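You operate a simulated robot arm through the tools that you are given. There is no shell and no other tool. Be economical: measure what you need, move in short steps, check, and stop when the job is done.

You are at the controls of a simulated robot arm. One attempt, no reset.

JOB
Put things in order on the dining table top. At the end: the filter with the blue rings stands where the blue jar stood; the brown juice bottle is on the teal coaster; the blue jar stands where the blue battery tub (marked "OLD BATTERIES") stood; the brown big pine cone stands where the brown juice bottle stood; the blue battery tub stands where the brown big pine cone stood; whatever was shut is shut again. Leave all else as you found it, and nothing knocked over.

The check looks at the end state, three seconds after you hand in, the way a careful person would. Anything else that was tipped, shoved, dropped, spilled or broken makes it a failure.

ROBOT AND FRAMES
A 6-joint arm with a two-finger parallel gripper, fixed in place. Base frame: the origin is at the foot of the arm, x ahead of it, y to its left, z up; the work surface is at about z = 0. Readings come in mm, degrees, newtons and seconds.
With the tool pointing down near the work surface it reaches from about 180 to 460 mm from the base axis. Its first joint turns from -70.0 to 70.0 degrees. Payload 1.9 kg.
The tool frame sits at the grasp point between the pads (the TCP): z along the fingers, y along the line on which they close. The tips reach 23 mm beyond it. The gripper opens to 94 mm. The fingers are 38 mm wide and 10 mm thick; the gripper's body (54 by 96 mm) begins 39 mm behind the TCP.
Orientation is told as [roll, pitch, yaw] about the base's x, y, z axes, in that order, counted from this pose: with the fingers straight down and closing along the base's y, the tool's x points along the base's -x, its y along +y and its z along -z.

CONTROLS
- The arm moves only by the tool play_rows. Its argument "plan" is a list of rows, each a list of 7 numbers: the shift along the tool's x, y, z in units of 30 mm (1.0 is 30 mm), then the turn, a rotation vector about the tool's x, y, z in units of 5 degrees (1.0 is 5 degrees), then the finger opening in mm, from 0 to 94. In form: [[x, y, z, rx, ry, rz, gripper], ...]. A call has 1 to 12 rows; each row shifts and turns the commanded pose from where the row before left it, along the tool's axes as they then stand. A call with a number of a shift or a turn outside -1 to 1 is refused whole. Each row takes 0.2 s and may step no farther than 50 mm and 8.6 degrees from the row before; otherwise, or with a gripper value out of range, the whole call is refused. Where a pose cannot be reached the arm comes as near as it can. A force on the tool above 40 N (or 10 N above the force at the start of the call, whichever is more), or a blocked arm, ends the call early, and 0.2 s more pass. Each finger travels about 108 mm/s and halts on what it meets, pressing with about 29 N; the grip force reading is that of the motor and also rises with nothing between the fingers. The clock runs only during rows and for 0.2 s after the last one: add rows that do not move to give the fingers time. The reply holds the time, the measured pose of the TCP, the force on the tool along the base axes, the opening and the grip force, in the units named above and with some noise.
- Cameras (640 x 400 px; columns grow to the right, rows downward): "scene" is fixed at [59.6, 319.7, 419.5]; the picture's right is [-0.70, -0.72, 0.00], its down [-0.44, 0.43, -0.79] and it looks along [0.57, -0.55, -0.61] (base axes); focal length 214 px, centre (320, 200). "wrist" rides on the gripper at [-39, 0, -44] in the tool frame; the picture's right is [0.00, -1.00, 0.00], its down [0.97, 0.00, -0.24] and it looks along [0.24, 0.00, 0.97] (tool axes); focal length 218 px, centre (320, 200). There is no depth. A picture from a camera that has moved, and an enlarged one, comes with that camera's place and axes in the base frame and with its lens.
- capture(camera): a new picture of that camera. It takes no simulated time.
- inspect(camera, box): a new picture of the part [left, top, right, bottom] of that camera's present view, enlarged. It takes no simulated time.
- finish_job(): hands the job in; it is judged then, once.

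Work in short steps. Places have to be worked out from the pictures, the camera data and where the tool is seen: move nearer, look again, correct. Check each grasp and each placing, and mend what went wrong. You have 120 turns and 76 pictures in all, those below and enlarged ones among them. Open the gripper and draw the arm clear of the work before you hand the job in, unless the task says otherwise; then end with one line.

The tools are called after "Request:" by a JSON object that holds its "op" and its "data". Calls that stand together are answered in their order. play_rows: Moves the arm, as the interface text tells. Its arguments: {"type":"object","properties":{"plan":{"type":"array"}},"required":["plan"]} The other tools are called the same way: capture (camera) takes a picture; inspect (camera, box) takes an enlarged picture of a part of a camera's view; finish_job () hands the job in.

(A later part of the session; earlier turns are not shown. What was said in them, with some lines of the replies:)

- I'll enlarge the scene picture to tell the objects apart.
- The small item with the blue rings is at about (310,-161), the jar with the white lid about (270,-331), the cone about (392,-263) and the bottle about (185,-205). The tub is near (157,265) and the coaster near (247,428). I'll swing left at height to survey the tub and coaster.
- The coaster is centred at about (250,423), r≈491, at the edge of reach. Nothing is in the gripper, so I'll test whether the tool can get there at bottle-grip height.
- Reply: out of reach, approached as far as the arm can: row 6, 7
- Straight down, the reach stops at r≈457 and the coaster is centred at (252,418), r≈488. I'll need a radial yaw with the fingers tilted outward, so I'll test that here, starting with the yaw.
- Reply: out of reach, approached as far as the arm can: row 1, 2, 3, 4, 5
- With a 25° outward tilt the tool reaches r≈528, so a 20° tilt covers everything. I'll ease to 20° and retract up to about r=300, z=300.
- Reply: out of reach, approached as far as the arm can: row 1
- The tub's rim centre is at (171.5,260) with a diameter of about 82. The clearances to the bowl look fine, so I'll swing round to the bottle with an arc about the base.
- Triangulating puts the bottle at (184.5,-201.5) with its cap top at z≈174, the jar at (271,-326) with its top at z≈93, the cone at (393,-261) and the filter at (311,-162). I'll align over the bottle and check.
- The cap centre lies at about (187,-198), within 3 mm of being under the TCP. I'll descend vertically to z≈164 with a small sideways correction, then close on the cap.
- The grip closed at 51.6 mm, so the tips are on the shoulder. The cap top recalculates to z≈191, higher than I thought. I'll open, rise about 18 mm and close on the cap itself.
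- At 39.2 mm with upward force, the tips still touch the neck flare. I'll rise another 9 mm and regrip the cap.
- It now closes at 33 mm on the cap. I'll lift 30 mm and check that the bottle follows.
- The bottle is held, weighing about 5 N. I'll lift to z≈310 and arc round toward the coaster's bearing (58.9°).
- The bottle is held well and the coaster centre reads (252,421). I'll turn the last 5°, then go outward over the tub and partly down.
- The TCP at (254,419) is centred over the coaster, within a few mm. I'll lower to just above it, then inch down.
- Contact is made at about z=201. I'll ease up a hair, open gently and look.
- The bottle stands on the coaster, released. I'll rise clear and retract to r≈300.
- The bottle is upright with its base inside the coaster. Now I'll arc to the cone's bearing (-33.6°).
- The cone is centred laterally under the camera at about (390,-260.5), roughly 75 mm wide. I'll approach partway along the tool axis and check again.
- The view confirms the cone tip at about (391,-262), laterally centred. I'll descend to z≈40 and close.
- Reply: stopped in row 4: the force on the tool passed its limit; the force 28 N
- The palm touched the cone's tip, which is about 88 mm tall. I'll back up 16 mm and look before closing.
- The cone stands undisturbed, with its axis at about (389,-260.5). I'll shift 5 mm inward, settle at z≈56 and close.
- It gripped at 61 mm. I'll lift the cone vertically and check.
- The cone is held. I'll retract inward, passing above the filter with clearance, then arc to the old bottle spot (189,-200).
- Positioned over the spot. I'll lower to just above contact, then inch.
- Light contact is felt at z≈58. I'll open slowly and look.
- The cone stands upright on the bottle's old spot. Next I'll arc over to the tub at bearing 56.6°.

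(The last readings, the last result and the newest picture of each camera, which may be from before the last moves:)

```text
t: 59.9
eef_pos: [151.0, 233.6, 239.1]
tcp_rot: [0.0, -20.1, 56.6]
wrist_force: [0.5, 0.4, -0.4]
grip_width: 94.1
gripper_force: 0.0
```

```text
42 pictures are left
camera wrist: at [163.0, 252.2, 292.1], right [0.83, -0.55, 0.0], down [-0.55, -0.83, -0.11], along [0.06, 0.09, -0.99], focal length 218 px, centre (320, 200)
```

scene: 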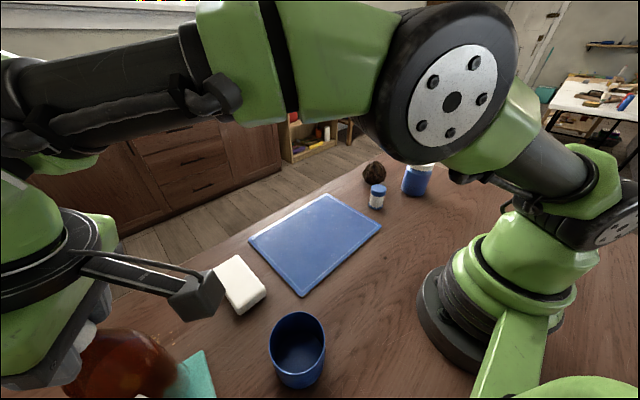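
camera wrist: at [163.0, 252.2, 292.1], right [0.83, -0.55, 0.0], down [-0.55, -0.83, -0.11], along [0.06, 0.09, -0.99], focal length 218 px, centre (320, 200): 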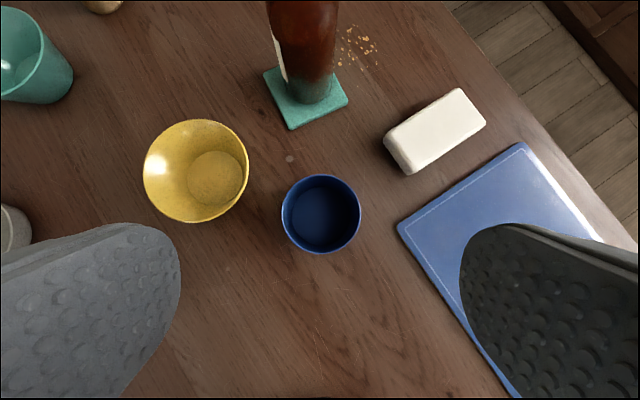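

The tub is centred at about (170,260.5), roughly 80 mm wide and 68 mm tall, laterally aligned. I'll descend most of the way and look.

Request:
{"op": "play_rows", "data": {"plan": [[0.158, -0.005, 0.89, 0, 0, 0, 94], [0.158, -0.005, 0.89, 0, 0, 0, 94], [0.158, -0.005, 0.89, 0, 0, 0, 94], [0.158, -0.005, 0.89, 0, 0, 0, 94], [0.12, -0.005, 0.67, 0, 0, 0, 94], [0, 0, 0, 0, 0, 0, 94]]}}

Request:
{"op": "capture", "data": {"camera": "wrist"}}

Request:
{"op": "inspect", "data": {"camera": "scene", "box": [200, 230, 440, 400]}}

```text
t: 61.3
eef_pos: [164.5, 252.9, 115.6]
tcp_rot: [0.0, -20.1, 56.6]
wrist_force: [0.2, -0.6, -0.4]
grip_width: 94.0
gripper_force: 0.1
```

```text
41 pictures are left
camera wrist: at [175.9, 271.5, 167.7], right [0.83, -0.55, 0.0], down [-0.55, -0.83, -0.11], along [0.06, 0.09, -0.99], focal length 218 px, centre (320, 200)
```

wrist: 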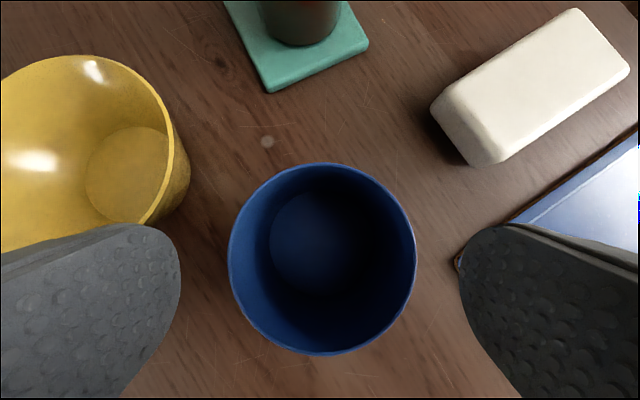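

```text
2.35 times, centred on (320, 315) of scene
camera zoom: at [59.6, 319.7, 419.5], right [-0.7, -0.72, 0.0], down [-0.44, 0.43, -0.79], along [0.57, -0.55, -0.61], focal length 505 px, centre (320, -71)
```

zoom: 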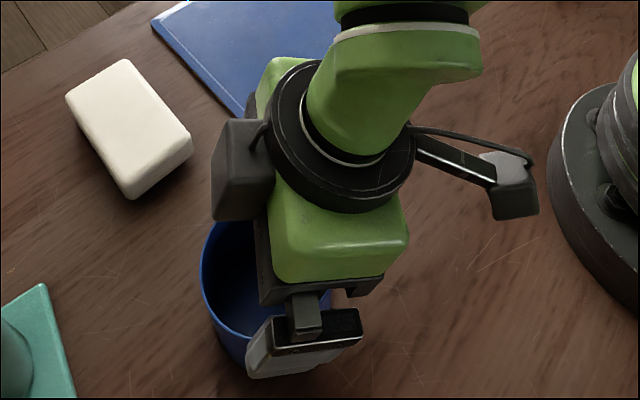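

The tub centre is refined to (169,259.5) with the rim at z≈70. I'll descend to z≈54 and close.

Request:
{"op": "play_rows", "data": {"plan": [[0.225, -0.015, 1.0, 0, 0, 0, 94], [0.225, -0.015, 1.0, 0, 0, 0, 94], [0, 0, 0, 0, 0, 0, 94], [0, 0, 0, 0, 0, 0, 86], [0, 0, 0, 0, 0, 0, 80], [0, 0, 0, 0, 0, 0, 70], [0, 0, 0, 0, 0, 0, 70], [0, 0, 0, 0, 0, 0, 70]]}}

Request:
{"op": "capture", "data": {"camera": "wrist"}}

```text
t: 63.1
eef_pos: [169.9, 258.9, 55.1]
tcp_rot: [0.1, -20.0, 56.6]
wrist_force: [0.1, -0.7, 0.0]
grip_width: 79.6
gripper_force: 29.0
```

```text
39 pictures are left
camera wrist: at [181.3, 276.4, 108.3], right [0.83, -0.55, 0.0], down [-0.55, -0.83, -0.11], along [0.06, 0.09, -0.99], focal length 218 px, centre (320, 200)
```

wrist: 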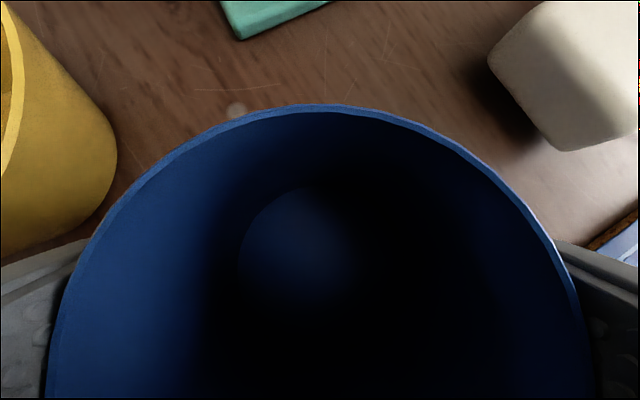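

It gripped at 79.6 mm, with TCP at (169.9,258.9,55). I'll lift and verify.

Request:
{"op": "play_rows", "data": {"plan": [[-0.171, 0, -0.47, 0, 0, 0, 70], [-0.171, 0, -0.47, 0, 0, 0, 70], [-0.342, 0, -0.94, 0, 0, 0, 70], [-0.342, 0, -0.94, 0, 0, 0, 70], [-0.342, 0, -0.94, 0, 0, 0, 70], [-0.342, 0, -0.94, 0, 0, 0, 70], [0, 0, 0, 0, 0, 0, 70]]}}

Request:
{"op": "capture", "data": {"camera": "scene"}}

```text
t: 64.7
eef_pos: [169.8, 260.0, 201.3]
tcp_rot: [0.0, -20.1, 56.6]
wrist_force: [0.1, 1.1, -1.3]
grip_width: 79.8
gripper_force: 28.7
```

```text
38 pictures are left
```

scene: 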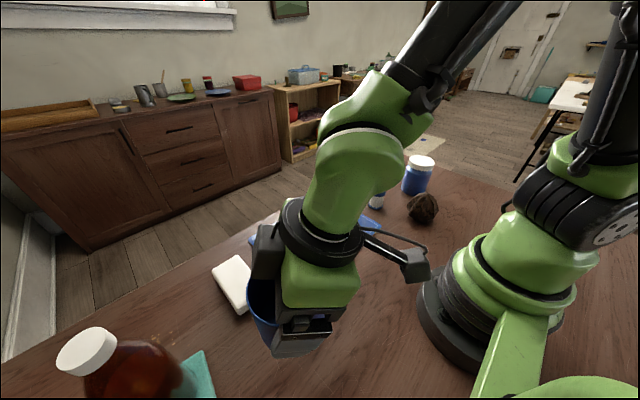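

The tub is held. I'll arc to the cone's old bearing (-33.8°) at this height.

Request:
{"op": "play_rows", "data": {"plan": [[0.037, -0.904, -0.0134, 0.342, 0, 0.94, 70], [0.037, -0.904, -0.0134, 0.342, 0, 0.94, 70], [0.037, -0.904, -0.0134, 0.342, 0, 0.94, 70], [0.037, -0.904, -0.0134, 0.342, 0, 0.94, 70], [0.037, -0.904, -0.0134, 0.342, 0, 0.94, 70], [0.037, -0.904, -0.0134, 0.342, 0, 0.94, 70], [0.037, -0.904, -0.0134, 0.342, 0, 0.94, 70], [0.037, -0.904, -0.0134, 0.342, 0, 0.94, 70], [0.037, -0.904, -0.0134, 0.342, 0, 0.94, 70], [0.037, -0.904, -0.0134, 0.342, 0, 0.94, 70], [0.037, -0.904, -0.0134, 0.342, 0, 0.94, 70], [0.037, -0.904, -0.0134, 0.342, 0, 0.94, 70]]}}

Request:
{"op": "play_rows", "data": {"plan": [[0.037, -0.904, -0.0134, 0.342, 0, 0.94, 70], [0.037, -0.904, -0.0134, 0.342, 0, 0.94, 70], [0.037, -0.904, -0.0134, 0.342, 0, 0.94, 70], [0.037, -0.904, -0.0134, 0.342, 0, 0.94, 70], [0.037, -0.904, -0.0134, 0.342, 0, 0.94, 70], [0.037, -0.904, -0.0134, 0.342, 0, 0.94, 70], [0, 0, 0, 0, 0, 0, 70]]}}

```text
t: 67.3
eef_pos: [307.6, -21.9, 199.8]
tcp_rot: [0.1, -20.0, -3.5]
wrist_force: [-0.3, -0.2, -1.8]
grip_width: 79.6
gripper_force: 29.5
```

```text
t: 68.9
eef_pos: [256.3, -173.4, 200.9]
tcp_rot: [0.1, -20.1, -33.4]
wrist_force: [-0.6, 0.2, -1.1]
grip_width: 79.6
gripper_force: 29.2
```

Now outward to r≈471, then partway down.

Request:
{"op": "play_rows", "data": {"plan": [[-0.842, 0, 0.306, 0, 0, 0, 70], [-0.842, 0, 0.306, 0, 0, 0, 70], [-0.842, 0, 0.306, 0, 0, 0, 70], [-0.842, 0, 0.306, 0, 0, 0, 70], [-0.842, 0, 0.306, 0, 0, 0, 70], [-0.842, 0, 0.306, 0, 0, 0, 70], [0.304, 0, 0.835, 0, 0, 0, 70], [0.304, 0, 0.835, 0, 0, 0, 70], [0.304, 0, 0.835, 0, 0, 0, 70], [0, 0, 0, 0, 0, 0, 70]]}}

Request:
{"op": "capture", "data": {"camera": "wrist"}}

Request:
{"op": "inspect", "data": {"camera": "scene", "box": [320, 90, 500, 230]}}

```text
t: 71.1
eef_pos: [393.0, -262.5, 120.8]
tcp_rot: [0.0, -20.0, -33.5]
wrist_force: [0.5, -0.3, -1.1]
grip_width: 79.4
gripper_force: 28.9
```

```text
37 pictures are left
camera wrist: at [409.7, -273.3, 175.1], right [-0.55, -0.83, 0.0], down [-0.83, 0.55, -0.11], along [0.09, -0.06, -0.99], focal length 218 px, centre (320, 200)
```

wrist: 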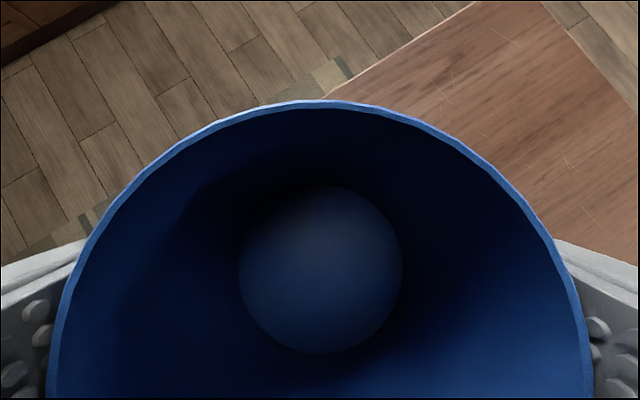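

```text
2.86 times, centred on (410, 160) of scene
camera zoom: at [59.6, 319.7, 419.5], right [-0.7, -0.72, 0.0], down [-0.44, 0.43, -0.79], along [0.57, -0.55, -0.61], focal length 613 px, centre (63, 314)
```

zoom: 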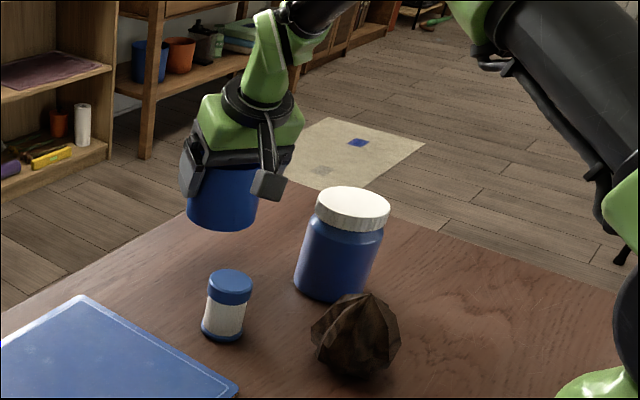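

The view lines up. I'll lower to just above contact, then inch.

Request:
{"op": "play_rows", "data": {"plan": [[0.372, 0, 0.93, 0, 0, 0, 70], [0.372, 0, 0.93, 0, 0, 0, 70], [0.03, 0, 0.09, 0, 0, 0, 70], [0, 0, 0, 0, 0, 0, 70], [0, 0, 0, 0, 0, 0, 70]]}}

Request:
{"op": "play_rows", "data": {"plan": [[0.03, 0, 0.078, 0, 0, 0, 70], [0, 0, 0, 0, 0, 0, 70]]}}

```text
t: 72.3
eef_pos: [389.8, -261.9, 58.5]
tcp_rot: [0.2, -20.0, -33.6]
wrist_force: [-0.6, 0.2, -0.8]
grip_width: 79.8
gripper_force: 29.0
```

```text
t: 72.9
eef_pos: [391.1, -260.1, 57.1]
tcp_rot: [0.1, -19.9, -33.4]
wrist_force: [0.0, 0.2, -2.1]
grip_width: 79.7
gripper_force: 28.9
```

Request:
{"op": "play_rows", "data": {"plan": [[0.025, 0, 0.063, 0, 0, 0, 70], [0, 0, 0, 0, 0, 0, 70]]}}

Request:
{"op": "play_rows", "data": {"plan": [[0.012, 0, 0.031, 0, 0, 0, 70], [0, 0, 0, 0, 0, 0, 70]]}}

```text
t: 73.5
eef_pos: [389.5, -260.4, 55.6]
tcp_rot: [0.0, -20.1, -33.4]
wrist_force: [-1.2, -0.3, 4.5]
grip_width: 79.6
gripper_force: 28.6
```

```text
t: 74.1
eef_pos: [391.7, -260.6, 54.9]
tcp_rot: [0.1, -20.4, -33.4]
wrist_force: [-5.2, 6.7, 28.2]
grip_width: 79.7
gripper_force: 28.7
```

The tub is seated, pressing at 28 N. I'll ease up 1 mm, open fully and rise vertically.

Request:
{"op": "play_rows", "data": {"plan": [[-0.012, 0, -0.031, 0, 0, 0, 70], [0, 0, 0, 0, 0, 0, 84], [0, 0, 0, 0, 0, 0, 94], [0, 0, 0, 0, 0, 0, 94], [-0.171, 0, -0.47, 0, 0, 0, 94], [-0.342, 0, -0.94, 0, 0, 0, 94], [-0.342, 0, -0.94, 0, 0, 0, 94], [-0.342, 0, -0.94, 0, 0, 0, 94], [0, 0, 0, 0, 0, 0, 94]]}}

Request:
{"op": "capture", "data": {"camera": "wrist"}}

```text
t: 76.1
eef_pos: [389.7, -261.7, 159.1]
tcp_rot: [0.1, -20.0, -33.6]
wrist_force: [0.0, -0.3, -0.2]
grip_width: 94.2
gripper_force: 0.0
```

```text
35 pictures are left
camera wrist: at [408.0, -273.7, 214.2], right [-0.55, -0.83, 0.0], down [-0.83, 0.55, -0.11], along [0.09, -0.06, -0.99], focal length 218 px, centre (320, 200)
```

wrist: 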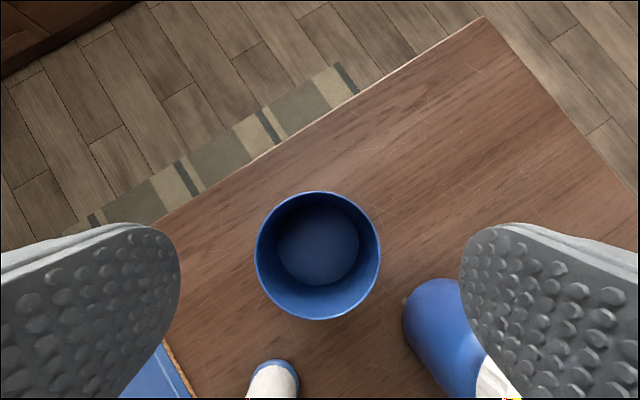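

The tub stands on the cone's old spot. Next I'll rise, retract and arc over to look at the jar.

Request:
{"op": "play_rows", "data": {"plan": [[0.608, 0, -0.931, 0, 0, 0, 94], [0.608, 0, -0.931, 0, 0, 0, 94], [0.608, 0, -0.931, 0, 0, 0, 94], [0.031, -0.927, -0.011, 0.28, 0, 0.771, 94], [0.031, -0.927, -0.011, 0.28, 0, 0.771, 94], [0.031, -0.927, -0.011, 0.28, 0, 0.771, 94], [0.031, -0.927, -0.011, 0.28, 0, 0.771, 94], [0, 0, 0, 0, 0, 0, 94]]}}

Request:
{"op": "capture", "data": {"camera": "wrist"}}

Request:
{"op": "inspect", "data": {"camera": "scene", "box": [340, 140, 480, 230]}}

```text
t: 77.9
eef_pos: [249.7, -300.8, 218.8]
tcp_rot: [0.0, -20.1, -49.8]
wrist_force: [-0.2, -0.1, -0.4]
grip_width: 93.9
gripper_force: 0.0
```

```text
34 pictures are left
camera wrist: at [263.2, -317.6, 272.4], right [-0.76, -0.64, 0.0], down [-0.64, 0.76, -0.11], along [0.07, -0.08, -0.99], focal length 218 px, centre (320, 200)
```

wrist: 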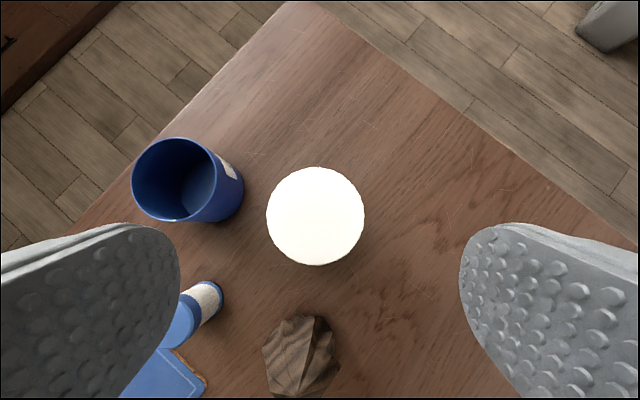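

```text
4.44 times, centred on (410, 185) of scene
camera zoom: at [59.6, 319.7, 419.5], right [-0.7, -0.72, 0.0], down [-0.44, 0.43, -0.79], along [0.57, -0.55, -0.61], focal length 953 px, centre (-80, 267)
```

zoom: 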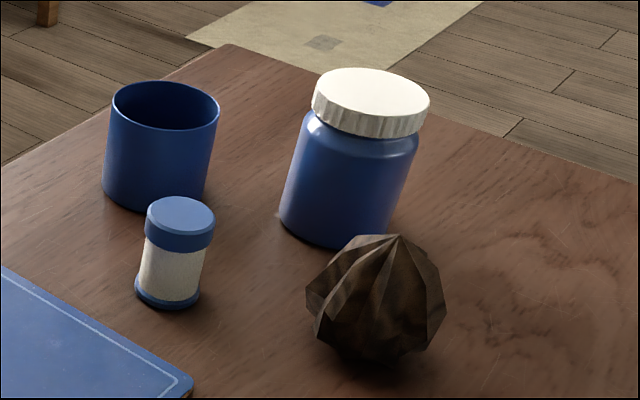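

The jar lid centre is at about (269.5,-320), diameter about 75, top at z≈107, so it needs a 3 mm lateral correction. I'll descend partway and re-check.

Request:
{"op": "play_rows", "data": {"plan": [[0.117, 0.033, 0.857, 0, 0, 0, 94], [0.117, 0.033, 0.857, 0, 0, 0, 94], [0.117, 0.033, 0.857, 0, 0, 0, 94], [0, 0, 0, 0, 0, 0, 94]]}}

Request:
{"op": "capture", "data": {"camera": "wrist"}}

```text
t: 78.9
eef_pos: [263.1, -309.6, 144.2]
tcp_rot: [0.2, -19.8, -49.9]
wrist_force: [0.2, 0.4, -0.5]
grip_width: 94.1
gripper_force: 0.0
```

```text
32 pictures are left
camera wrist: at [277.7, -325.3, 197.7], right [-0.76, -0.64, 0.0], down [-0.64, 0.76, -0.11], along [0.07, -0.08, -0.99], focal length 218 px, centre (320, 200)
```

wrist: 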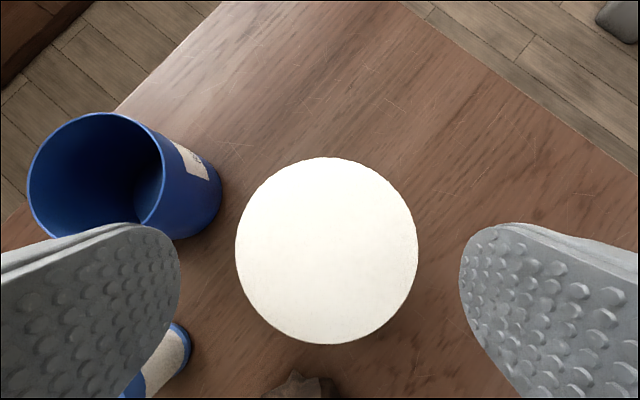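

The lid top is at z≈109, D≈73, centre (269,-319). I'll finish the descent to z≈94 and close.

Request:
{"op": "play_rows", "data": {"plan": [[0.115, -0.033, 0.845, 0, 0, 0, 94], [0.115, -0.033, 0.845, 0, 0, 0, 94], [0, 0, 0, 0, 0, 0, 94], [0, 0, 0, 0, 0, 0, 80], [0, 0, 0, 0, 0, 0, 72], [0, 0, 0, 0, 0, 0, 60], [0, 0, 0, 0, 0, 0, 60], [0, 0, 0, 0, 0, 0, 60]]}}

Request:
{"op": "capture", "data": {"camera": "wrist"}}

```text
t: 80.7
eef_pos: [269.1, -320.8, 92.6]
tcp_rot: [0.1, -20.0, -50.0]
wrist_force: [-0.2, 0.7, 0.2]
grip_width: 77.5
gripper_force: 28.5
```

```text
31 pictures are left
camera wrist: at [282.7, -336.4, 146.9], right [-0.76, -0.65, 0.0], down [-0.64, 0.76, -0.11], along [0.07, -0.08, -0.99], focal length 218 px, centre (320, 200)
```

wrist: 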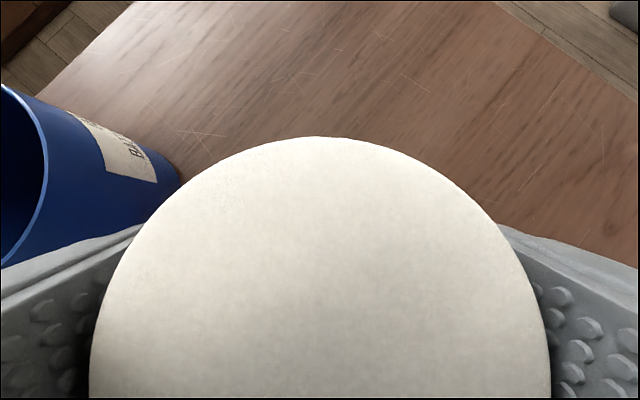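

It gripped at 77.5 mm. The jar spot is (269,-320), grasp z 92.6. I'll lift.

Request:
{"op": "play_rows", "data": {"plan": [[-0.171, 0, -0.47, 0, 0, 0, 60], [-0.171, 0, -0.47, 0, 0, 0, 60], [0, 0, 0, 0, 0, 0, 60], [-0.342, 0, -0.94, 0, 0, 0, 60], [-0.342, 0, -0.94, 0, 0, 0, 60], [-0.342, 0, -0.94, 0, 0, 0, 60], [-0.342, 0, -0.94, 0, 0, 0, 60], [0, 0, 0, 0, 0, 0, 60]]}}

Request:
{"op": "inspect", "data": {"camera": "scene", "box": [320, 70, 500, 230]}}

```text
t: 82.5
eef_pos: [269.1, -319.4, 242.6]
tcp_rot: [0.1, -19.8, -49.8]
wrist_force: [0.5, -0.2, -2.0]
grip_width: 77.2
gripper_force: 29.0
```

```text
2.50 times, centred on (410, 150) of scene
camera zoom: at [59.6, 319.7, 419.5], right [-0.7, -0.72, 0.0], down [-0.44, 0.43, -0.79], along [0.57, -0.55, -0.61], focal length 536 px, centre (95, 325)
```

zoom: 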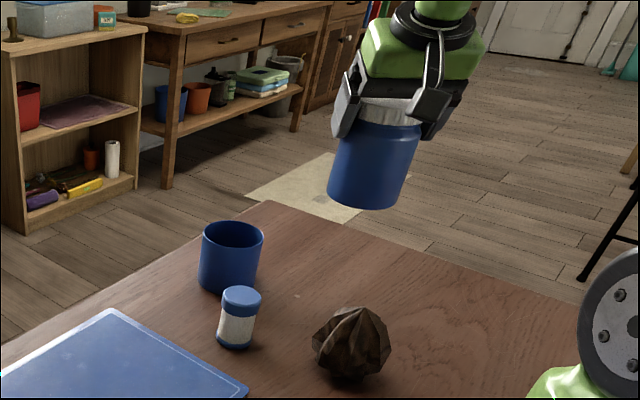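

The jar is held securely. I'll retract to r≈310 above the cone, then arc left to bearing 56.8°.

Request:
{"op": "play_rows", "data": {"plan": [[0.845, 0, -0.308, 0, 0, 0, 60], [0.845, 0, -0.308, 0, 0, 0, 60], [0.845, 0, -0.308, 0, 0, 0, 60], [0.845, 0, -0.308, 0, 0, 0, 60], [0.037, 0.902, -0.0134, -0.342, 0, -0.94, 60], [0.037, 0.902, -0.0134, -0.342, 0, -0.94, 60], [0.037, 0.902, -0.0134, -0.342, 0, -0.94, 60], [0.037, 0.902, -0.0134, -0.342, 0, -0.94, 60], [0.037, 0.902, -0.0134, -0.342, 0, -0.94, 60], [0.037, 0.902, -0.0134, -0.342, 0, -0.94, 60], [0.037, 0.902, -0.0134, -0.342, 0, -0.94, 60], [0.037, 0.902, -0.0134, -0.342, 0, -0.94, 60]]}}

Request:
{"op": "play_rows", "data": {"plan": [[0.037, 0.902, -0.0134, -0.342, 0, -0.94, 60], [0.037, 0.902, -0.0134, -0.342, 0, -0.94, 60], [0.037, 0.902, -0.0134, -0.342, 0, -0.94, 60], [0.037, 0.902, -0.0134, -0.342, 0, -0.94, 60], [0.037, 0.902, -0.0134, -0.342, 0, -0.94, 60], [0.037, 0.902, -0.0134, -0.342, 0, -0.94, 60], [0.037, 0.902, -0.0134, -0.342, 0, -0.94, 60], [0.037, 0.902, -0.0134, -0.342, 0, -0.94, 60], [0.037, 0.902, -0.0134, -0.342, 0, -0.94, 60], [0.037, 0.902, -0.0134, -0.342, 0, -0.94, 60], [0.037, 0.902, -0.0134, -0.342, 0, -0.94, 60], [0, 0, 0, 0, 0, 0, 60]]}}

Request:
{"op": "play_rows", "data": {"plan": [[0.037, 0.902, -0.0134, -0.342, 0, -0.94, 60], [0.013, 0.307, -0.005, -0.116, 0, -0.32, 60], [0, 0, 0, 0, 0, 0, 60]]}}

```text
t: 85.1
eef_pos: [305.6, -52.9, 242.2]
tcp_rot: [0.2, -20.0, -9.8]
wrist_force: [-0.5, 0.0, -3.7]
grip_width: 77.2
gripper_force: 29.2
```

```text
t: 87.7
eef_pos: [218.1, 222.7, 243.3]
tcp_rot: [0.0, -20.1, 45.3]
wrist_force: [-0.2, -0.6, -2.1]
grip_width: 77.8
gripper_force: 29.1
```

```text
t: 88.5
eef_pos: [190.2, 244.6, 243.1]
tcp_rot: [0.0, -20.1, 51.9]
wrist_force: [0.7, 0.5, -2.9]
grip_width: 77.5
gripper_force: 28.6
```

One more 5° step is needed, then I'll look.

Request:
{"op": "play_rows", "data": {"plan": [[0.037, 0.89, -0.0134, -0.342, 0, -0.94, 60], [0, 0, 0, 0, 0, 0, 60]]}}

Request:
{"op": "capture", "data": {"camera": "wrist"}}

```text
t: 89.1
eef_pos: [168.8, 261.5, 241.3]
tcp_rot: [0.0, -20.2, 56.8]
wrist_force: [0.9, -0.2, -2.4]
grip_width: 77.5
gripper_force: 29.2
```

```text
29 pictures are left
camera wrist: at [180.6, 279.7, 296.2], right [0.84, -0.55, 0.0], down [-0.54, -0.83, -0.11], along [0.06, 0.09, -0.99], focal length 218 px, centre (320, 200)
```

wrist: 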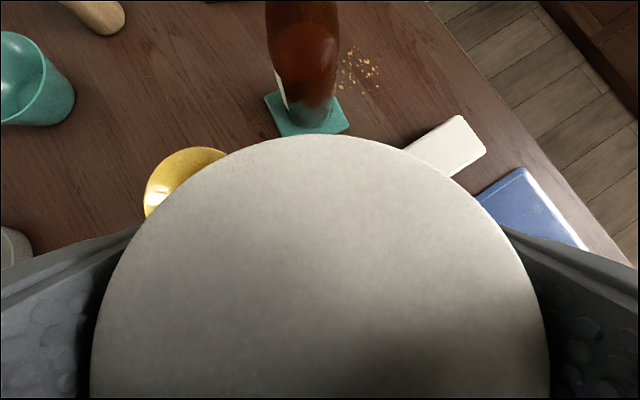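

The jar is over the target within 2 mm. I'll lower to z≈96, then inch.

Request:
{"op": "play_rows", "data": {"plan": [[0.343, -0.01, 0.915, 0, 0, 0, 60], [0.343, -0.01, 0.915, 0, 0, 0, 60], [0.343, -0.01, 0.915, 0, 0, 0, 60], [0.343, -0.01, 0.915, 0, 0, 0, 60], [0.343, -0.01, 0.915, 0, 0, 0, 60], [0, 0, 0, 0, 0, 0, 60], [0, 0, 0, 0, 0, 0, 60]]}}

Request:
{"op": "play_rows", "data": {"plan": [[0.023, 0, 0.063, 0, 0, 0, 60], [0, 0, 0, 0, 0, 0, 60]]}}

```text
t: 90.7
eef_pos: [169.3, 259.8, 96.0]
tcp_rot: [0.0, -20.1, 56.9]
wrist_force: [-1.2, -0.1, -1.7]
grip_width: 77.1
gripper_force: 29.7
```

```text
t: 91.3
eef_pos: [170.0, 259.7, 92.8]
tcp_rot: [0.1, -20.1, 56.8]
wrist_force: [-4.8, -1.0, 9.1]
grip_width: 77.4
gripper_force: 29.2
```

Contact is at 9 N. I'll open and rise clear.

Request:
{"op": "play_rows", "data": {"plan": [[0, 0, 0, 0, 0, 0, 82], [0, 0, 0, 0, 0, 0, 94], [0, 0, 0, 0, 0, 0, 94], [-0.171, 0, -0.47, 0, 0, 0, 94], [-0.342, 0, -0.94, 0, 0, 0, 94], [-0.342, 0, -0.94, 0, 0, 0, 94], [-0.342, 0, -0.94, 0, 0, 0, 94], [-0.342, 0, -0.94, 0, 0, 0, 94], [-0.342, 0, -0.94, 0, 0, 0, 94], [-0.342, 0, -0.94, 0, 0, 0, 94], [0, 0, 0, 0, 0, 0, 94]]}}

Request:
{"op": "capture", "data": {"camera": "wrist"}}

```text
t: 93.7
eef_pos: [169.6, 258.8, 290.6]
tcp_rot: [0.0, -20.1, 56.9]
wrist_force: [-1.1, 0.1, -0.7]
grip_width: 93.9
gripper_force: 0.0
```

```text
28 pictures are left
camera wrist: at [180.1, 277.3, 344.3], right [0.84, -0.55, 0.0], down [-0.54, -0.83, -0.11], along [0.06, 0.09, -0.99], focal length 218 px, centre (320, 200)
```

wrist: 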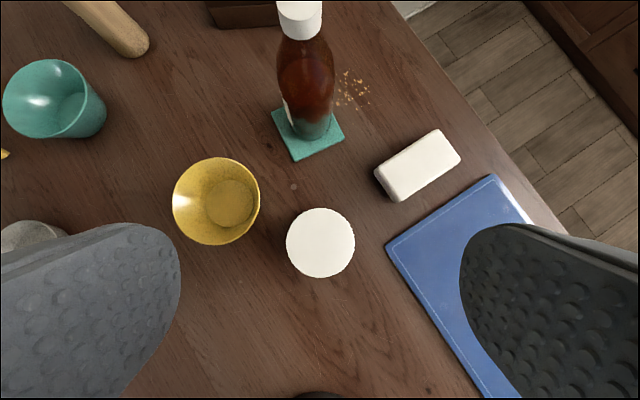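

The jar stands on the tub's old spot. Last is the filter, so I'll arc to bearing -27.5° and look.

Request:
{"op": "play_rows", "data": {"plan": [[0.037, -0.9, -0.0134, 0.342, 0, 0.94, 94], [0.037, -0.9, -0.0134, 0.342, 0, 0.94, 94], [0.037, -0.9, -0.0134, 0.342, 0, 0.94, 94], [0.037, -0.9, -0.0134, 0.342, 0, 0.94, 94], [0.037, -0.9, -0.0134, 0.342, 0, 0.94, 94], [0.037, -0.9, -0.0134, 0.342, 0, 0.94, 94], [0.037, -0.9, -0.0134, 0.342, 0, 0.94, 94], [0.037, -0.9, -0.0134, 0.342, 0, 0.94, 94], [0.037, -0.9, -0.0134, 0.342, 0, 0.94, 94], [0.037, -0.9, -0.0134, 0.342, 0, 0.94, 94], [0.037, -0.9, -0.0134, 0.342, 0, 0.94, 94], [0.037, -0.9, -0.0134, 0.342, 0, 0.94, 94]]}}

Request:
{"op": "play_rows", "data": {"plan": [[0.037, -0.9, -0.0134, 0.342, 0, 0.94, 94], [0.037, -0.9, -0.0134, 0.342, 0, 0.94, 94], [0.037, -0.9, -0.0134, 0.342, 0, 0.94, 94], [0.037, -0.9, -0.0134, 0.342, 0, 0.94, 94], [0.032, -0.77, -0.0115, 0.294, 0, 0.81, 94], [0.17, 0, 0.99, 0, 0, 0, 80], [0.17, 0, 0.99, 0, 0, 0, 80], [0.17, 0, 0.99, 0, 0, 0, 80], [0, 0, 0, 0, 0, 0, 80]]}}

Request:
{"op": "capture", "data": {"camera": "wrist"}}

```text
t: 96.3
eef_pos: [310.5, -19.4, 287.8]
tcp_rot: [0.1, -20.0, -3.3]
wrist_force: [0.8, -0.5, 0.0]
grip_width: 94.1
gripper_force: 0.1
```

```text
t: 98.3
eef_pos: [288.1, -150.2, 199.4]
tcp_rot: [0.1, -20.0, -27.5]
wrist_force: [-0.3, 0.8, -0.5]
grip_width: 79.9
gripper_force: 0.0
```

```text
27 pictures are left
camera wrist: at [307.3, -160.6, 252.8], right [-0.46, -0.89, 0.0], down [-0.88, 0.46, -0.11], along [0.1, -0.05, -0.99], focal length 218 px, centre (320, 200)
```

wrist: 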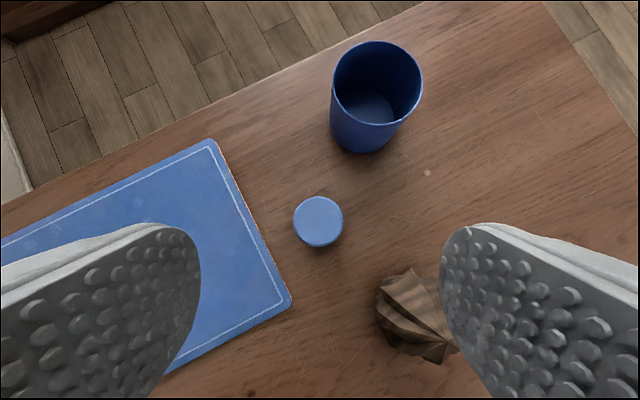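

The filter's top centre is at about (311,-160.5), D≈42, top at z≈66, and the surroundings are clear. I'll descend, stopping halfway to check.

Request:
{"op": "play_rows", "data": {"plan": [[0.161, 0.009, 0.848, 0, 0, 0, 72], [0.161, 0.009, 0.848, 0, 0, 0, 72], [0.161, 0.009, 0.848, 0, 0, 0, 72], [0.08, 0.009, 0.424, 0, 0, 0, 72], [0, 0, 0, 0, 0, 0, 72]]}}

Request:
{"op": "capture", "data": {"camera": "wrist"}}

```text
t: 99.5
eef_pos: [303.4, -157.4, 108.6]
tcp_rot: [-0.1, -20.0, -27.3]
wrist_force: [-0.4, 0.1, 0.9]
grip_width: 71.9
gripper_force: 0.0
```

```text
26 pictures are left
camera wrist: at [322.1, -167.0, 163.2], right [-0.46, -0.89, 0.0], down [-0.88, 0.46, -0.11], along [0.09, -0.05, -0.99], focal length 218 px, centre (320, 200)
```

wrist: 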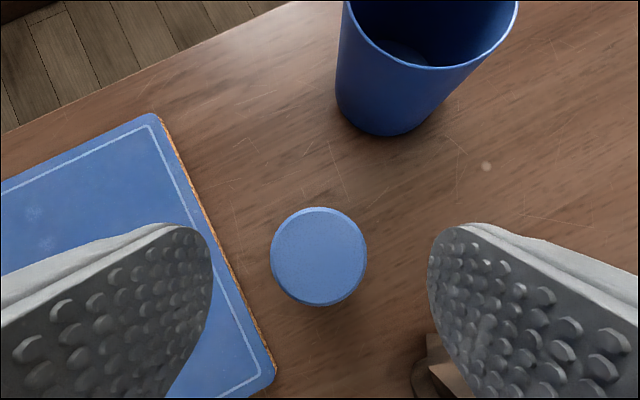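

Filter confirmed at (310,-160), top at z≈68. I'll descend to z≈48 and close.

Request:
{"op": "play_rows", "data": {"plan": [[0.233, 0, 0.99, 0, 0, 0, 72], [0.233, 0, 0.99, 0, 0, 0, 72], [0, 0, 0, 0, 0, 0, 72], [0, 0, 0, 0, 0, 0, 55], [0, 0, 0, 0, 0, 0, 44], [0, 0, 0, 0, 0, 0, 28], [0, 0, 0, 0, 0, 0, 28], [0, 0, 0, 0, 0, 0, 28]]}}

Request:
{"op": "play_rows", "data": {"plan": [[-0.171, 0, -0.47, 0, 0, 0, 28], [-0.171, 0, -0.47, 0, 0, 0, 28], [-0.342, 0, -0.94, 0, 0, 0, 28], [-0.342, 0, -0.94, 0, 0, 0, 28], [-0.342, 0, -0.94, 0, 0, 0, 28], [-0.342, 0, -0.94, 0, 0, 0, 28], [0, 0, 0, 0, 0, 0, 28]]}}

Request:
{"op": "inspect", "data": {"camera": "scene", "box": [320, 70, 500, 230]}}

```text
t: 101.3
eef_pos: [309.6, -159.1, 49.7]
tcp_rot: [0.1, -19.9, -27.6]
wrist_force: [-0.1, 0.0, -0.3]
grip_width: 42.2
gripper_force: 29.2
```

```text
t: 102.9
eef_pos: [308.1, -159.6, 199.7]
tcp_rot: [0.1, -20.0, -27.4]
wrist_force: [0.3, -0.4, -0.7]
grip_width: 42.5
gripper_force: 29.6
```

```text
2.50 times, centred on (410, 150) of scene
camera zoom: at [59.6, 319.7, 419.5], right [-0.7, -0.72, 0.0], down [-0.44, 0.43, -0.79], along [0.57, -0.55, -0.61], focal length 536 px, centre (95, 325)
```

zoom: 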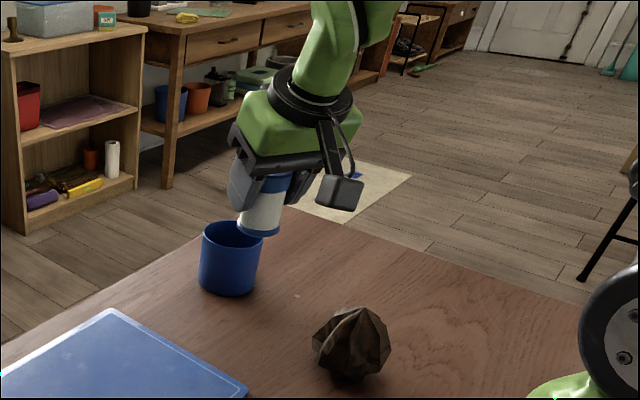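

The filter is held. I'll arc to bearing -50° and go outward to the jar's old spot (269,-320).

Request:
{"op": "play_rows", "data": {"plan": [[0.0335, -0.908, -0.0122, 0.308, 0, 0.846, 28], [0.0335, -0.908, -0.0122, 0.308, 0, 0.846, 28], [0.0335, -0.908, -0.0122, 0.308, 0, 0.846, 28], [0.0335, -0.908, -0.0122, 0.308, 0, 0.846, 28], [0.0335, -0.908, -0.0122, 0.308, 0, 0.846, 28], [-0.731, 0, 0.266, 0, 0, 0, 28], [-0.731, 0, 0.266, 0, 0, 0, 28], [-0.731, 0, 0.266, 0, 0, 0, 28], [0, 0, 0, 0, 0, 0, 28], [0, 0, 0, 0, 0, 0, 28]]}}

Request:
{"op": "capture", "data": {"camera": "wrist"}}

```text
t: 105.1
eef_pos: [270.2, -319.4, 197.9]
tcp_rot: [0.1, -20.0, -50.0]
wrist_force: [-0.8, 0.3, -0.8]
grip_width: 42.3
gripper_force: 28.7
```

```text
24 pictures are left
camera wrist: at [283.5, -335.5, 252.6], right [-0.77, -0.64, 0.0], down [-0.64, 0.76, -0.11], along [0.07, -0.08, -0.99], focal length 218 px, centre (320, 200)
```

wrist: 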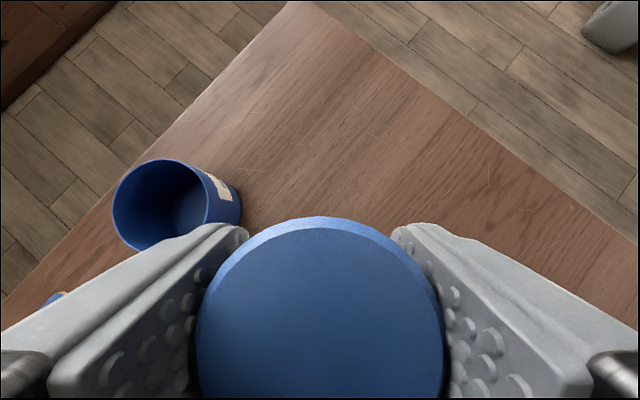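

Over the target. I'll lower to just above contact and inch.

Request:
{"op": "play_rows", "data": {"plan": [[0.333, 0, 0.915, 0, 0, 0, 28], [0.333, 0, 0.915, 0, 0, 0, 28], [0.333, 0, 0.915, 0, 0, 0, 28], [0.333, 0, 0.915, 0, 0, 0, 28], [0.333, 0, 0.915, 0, 0, 0, 28], [0, 0, 0, 0, 0, 0, 28], [0, 0, 0, 0, 0, 0, 28]]}}

Request:
{"op": "play_rows", "data": {"plan": [[0.02, 0, 0.055, 0, 0, 0, 28], [0, 0, 0, 0, 0, 0, 28]]}}

```text
t: 106.7
eef_pos: [270.2, -318.3, 54.6]
tcp_rot: [0.2, -20.1, -50.1]
wrist_force: [0.2, -1.2, 1.0]
grip_width: 42.1
gripper_force: 28.8
```

```text
t: 107.3
eef_pos: [269.4, -319.3, 51.7]
tcp_rot: [0.1, -20.0, -49.9]
wrist_force: [1.8, -0.5, 14.0]
grip_width: 42.2
gripper_force: 28.8
```

Contact is at 14 N. I'll ease slightly, open and rise.

Request:
{"op": "play_rows", "data": {"plan": [[-0.008, 0, -0.02, 0, 0, 0, 28], [0, 0, 0, 0, 0, 0, 46], [0, 0, 0, 0, 0, 0, 60], [0, 0, 0, 0, 0, 0, 74], [-0.171, 0, -0.47, 0, 0, 0, 74], [-0.342, 0, -0.94, 0, 0, 0, 74], [-0.342, 0, -0.94, 0, 0, 0, 74], [-0.342, 0, -0.94, 0, 0, 0, 74], [-0.342, 0, -0.94, 0, 0, 0, 74], [-0.342, 0, -0.94, 0, 0, 0, 74], [0.5, 0, -0.6, 0, 0, 0, 74], [0.5, 0, -0.6, 0, 0, 0, 74]]}}

Request:
{"op": "capture", "data": {"camera": "wrist"}}

Request:
{"op": "inspect", "data": {"camera": "scene", "box": [340, 140, 480, 230]}}

```text
t: 109.9
eef_pos: [244.3, -288.2, 241.3]
tcp_rot: [0.1, -19.9, -49.9]
wrist_force: [0.3, -0.2, 0.7]
grip_width: 74.2
gripper_force: 0.1
```

```text
23 pictures are left
camera wrist: at [258.3, -304.0, 295.3], right [-0.77, -0.64, 0.0], down [-0.64, 0.76, -0.11], along [0.07, -0.08, -0.99], focal length 218 px, centre (320, 200)
```

wrist: 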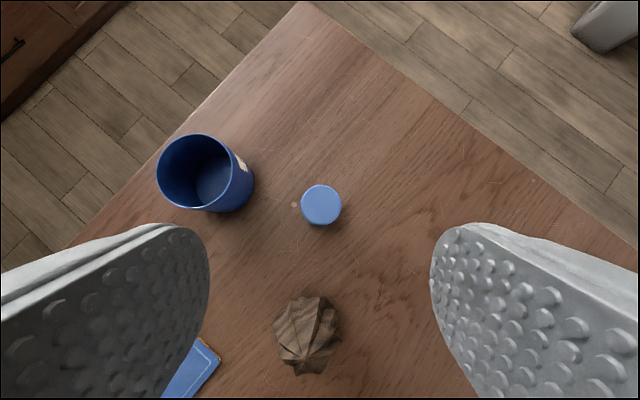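

```text
4.44 times, centred on (410, 185) of scene
camera zoom: at [59.6, 319.7, 419.5], right [-0.7, -0.72, 0.0], down [-0.44, 0.43, -0.79], along [0.57, -0.55, -0.61], focal length 953 px, centre (-80, 267)
```

zoom: 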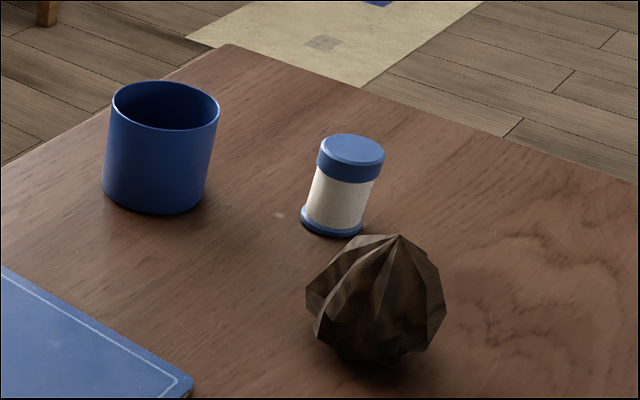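

Everything is placed, and the filter's base sits where the jar's base was. I'll move the arm up and away to a neutral position and take a last overall look.

Request:
{"op": "play_rows", "data": {"plan": [[0.3, 0, -0.94, 0, 0, 0, 74], [0.3, 0, -0.94, 0, 0, 0, 74], [0.037, 0.95, -0.013, -0.342, 0, -0.94, 74], [0.037, 0.95, -0.013, -0.342, 0, -0.94, 74], [0.037, 0.95, -0.013, -0.342, 0, -0.94, 74], [0.037, 0.95, -0.013, -0.342, 0, -0.94, 74], [0.037, 0.95, -0.013, -0.342, 0, -0.94, 74], [0.037, 0.95, -0.013, -0.342, 0, -0.94, 74], [0.037, 0.95, -0.013, -0.342, 0, -0.94, 74], [0, 0, 0, 0, 0, 0, 94]]}}

Request:
{"op": "capture", "data": {"camera": "scene"}}

Request:
{"op": "capture", "data": {"camera": "wrist"}}

```text
t: 112.1
eef_pos: [324.5, -94.7, 288.4]
tcp_rot: [0.1, -20.0, -14.9]
wrist_force: [-0.7, 0.0, 1.1]
grip_width: 94.0
gripper_force: 0.0
```

```text
21 pictures are left
```

scene: 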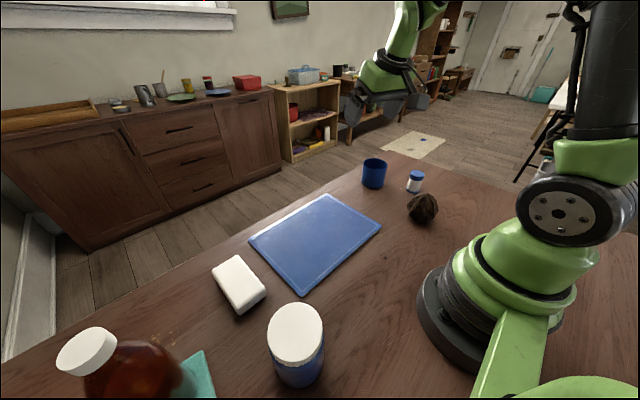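

```text
20 pictures are left
camera wrist: at [345.9, -100.0, 342.1], right [-0.26, -0.97, 0.0], down [-0.96, 0.26, -0.11], along [0.1, -0.03, -0.99], focal length 218 px, centre (320, 200)
```

wrist: 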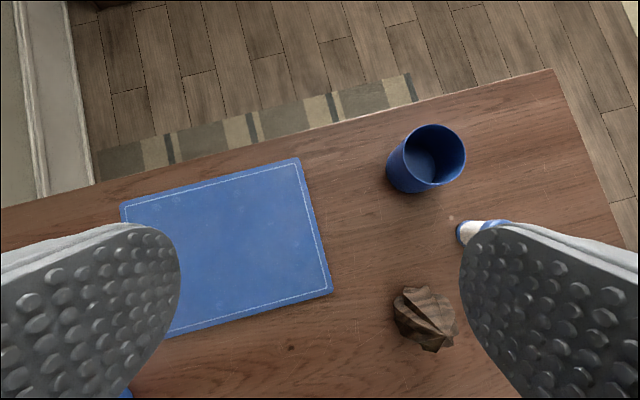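

All five items stand in their places, everything else is as I found it, and the arm is clear with the gripper open. I'm handing in.

Request:
{"op": "finish_job", "data": {}}

```text
The job is handed in.
```

I moved all five items and handed the job in: the filter is on the jar's spot, the juice bottle on the teal coaster, the jar on the tub's spot, the pine cone on the bottle's spot (within about 7 mm), and the tub on the pine cone's spot. Nothing was knocked over, and no lid was opened.
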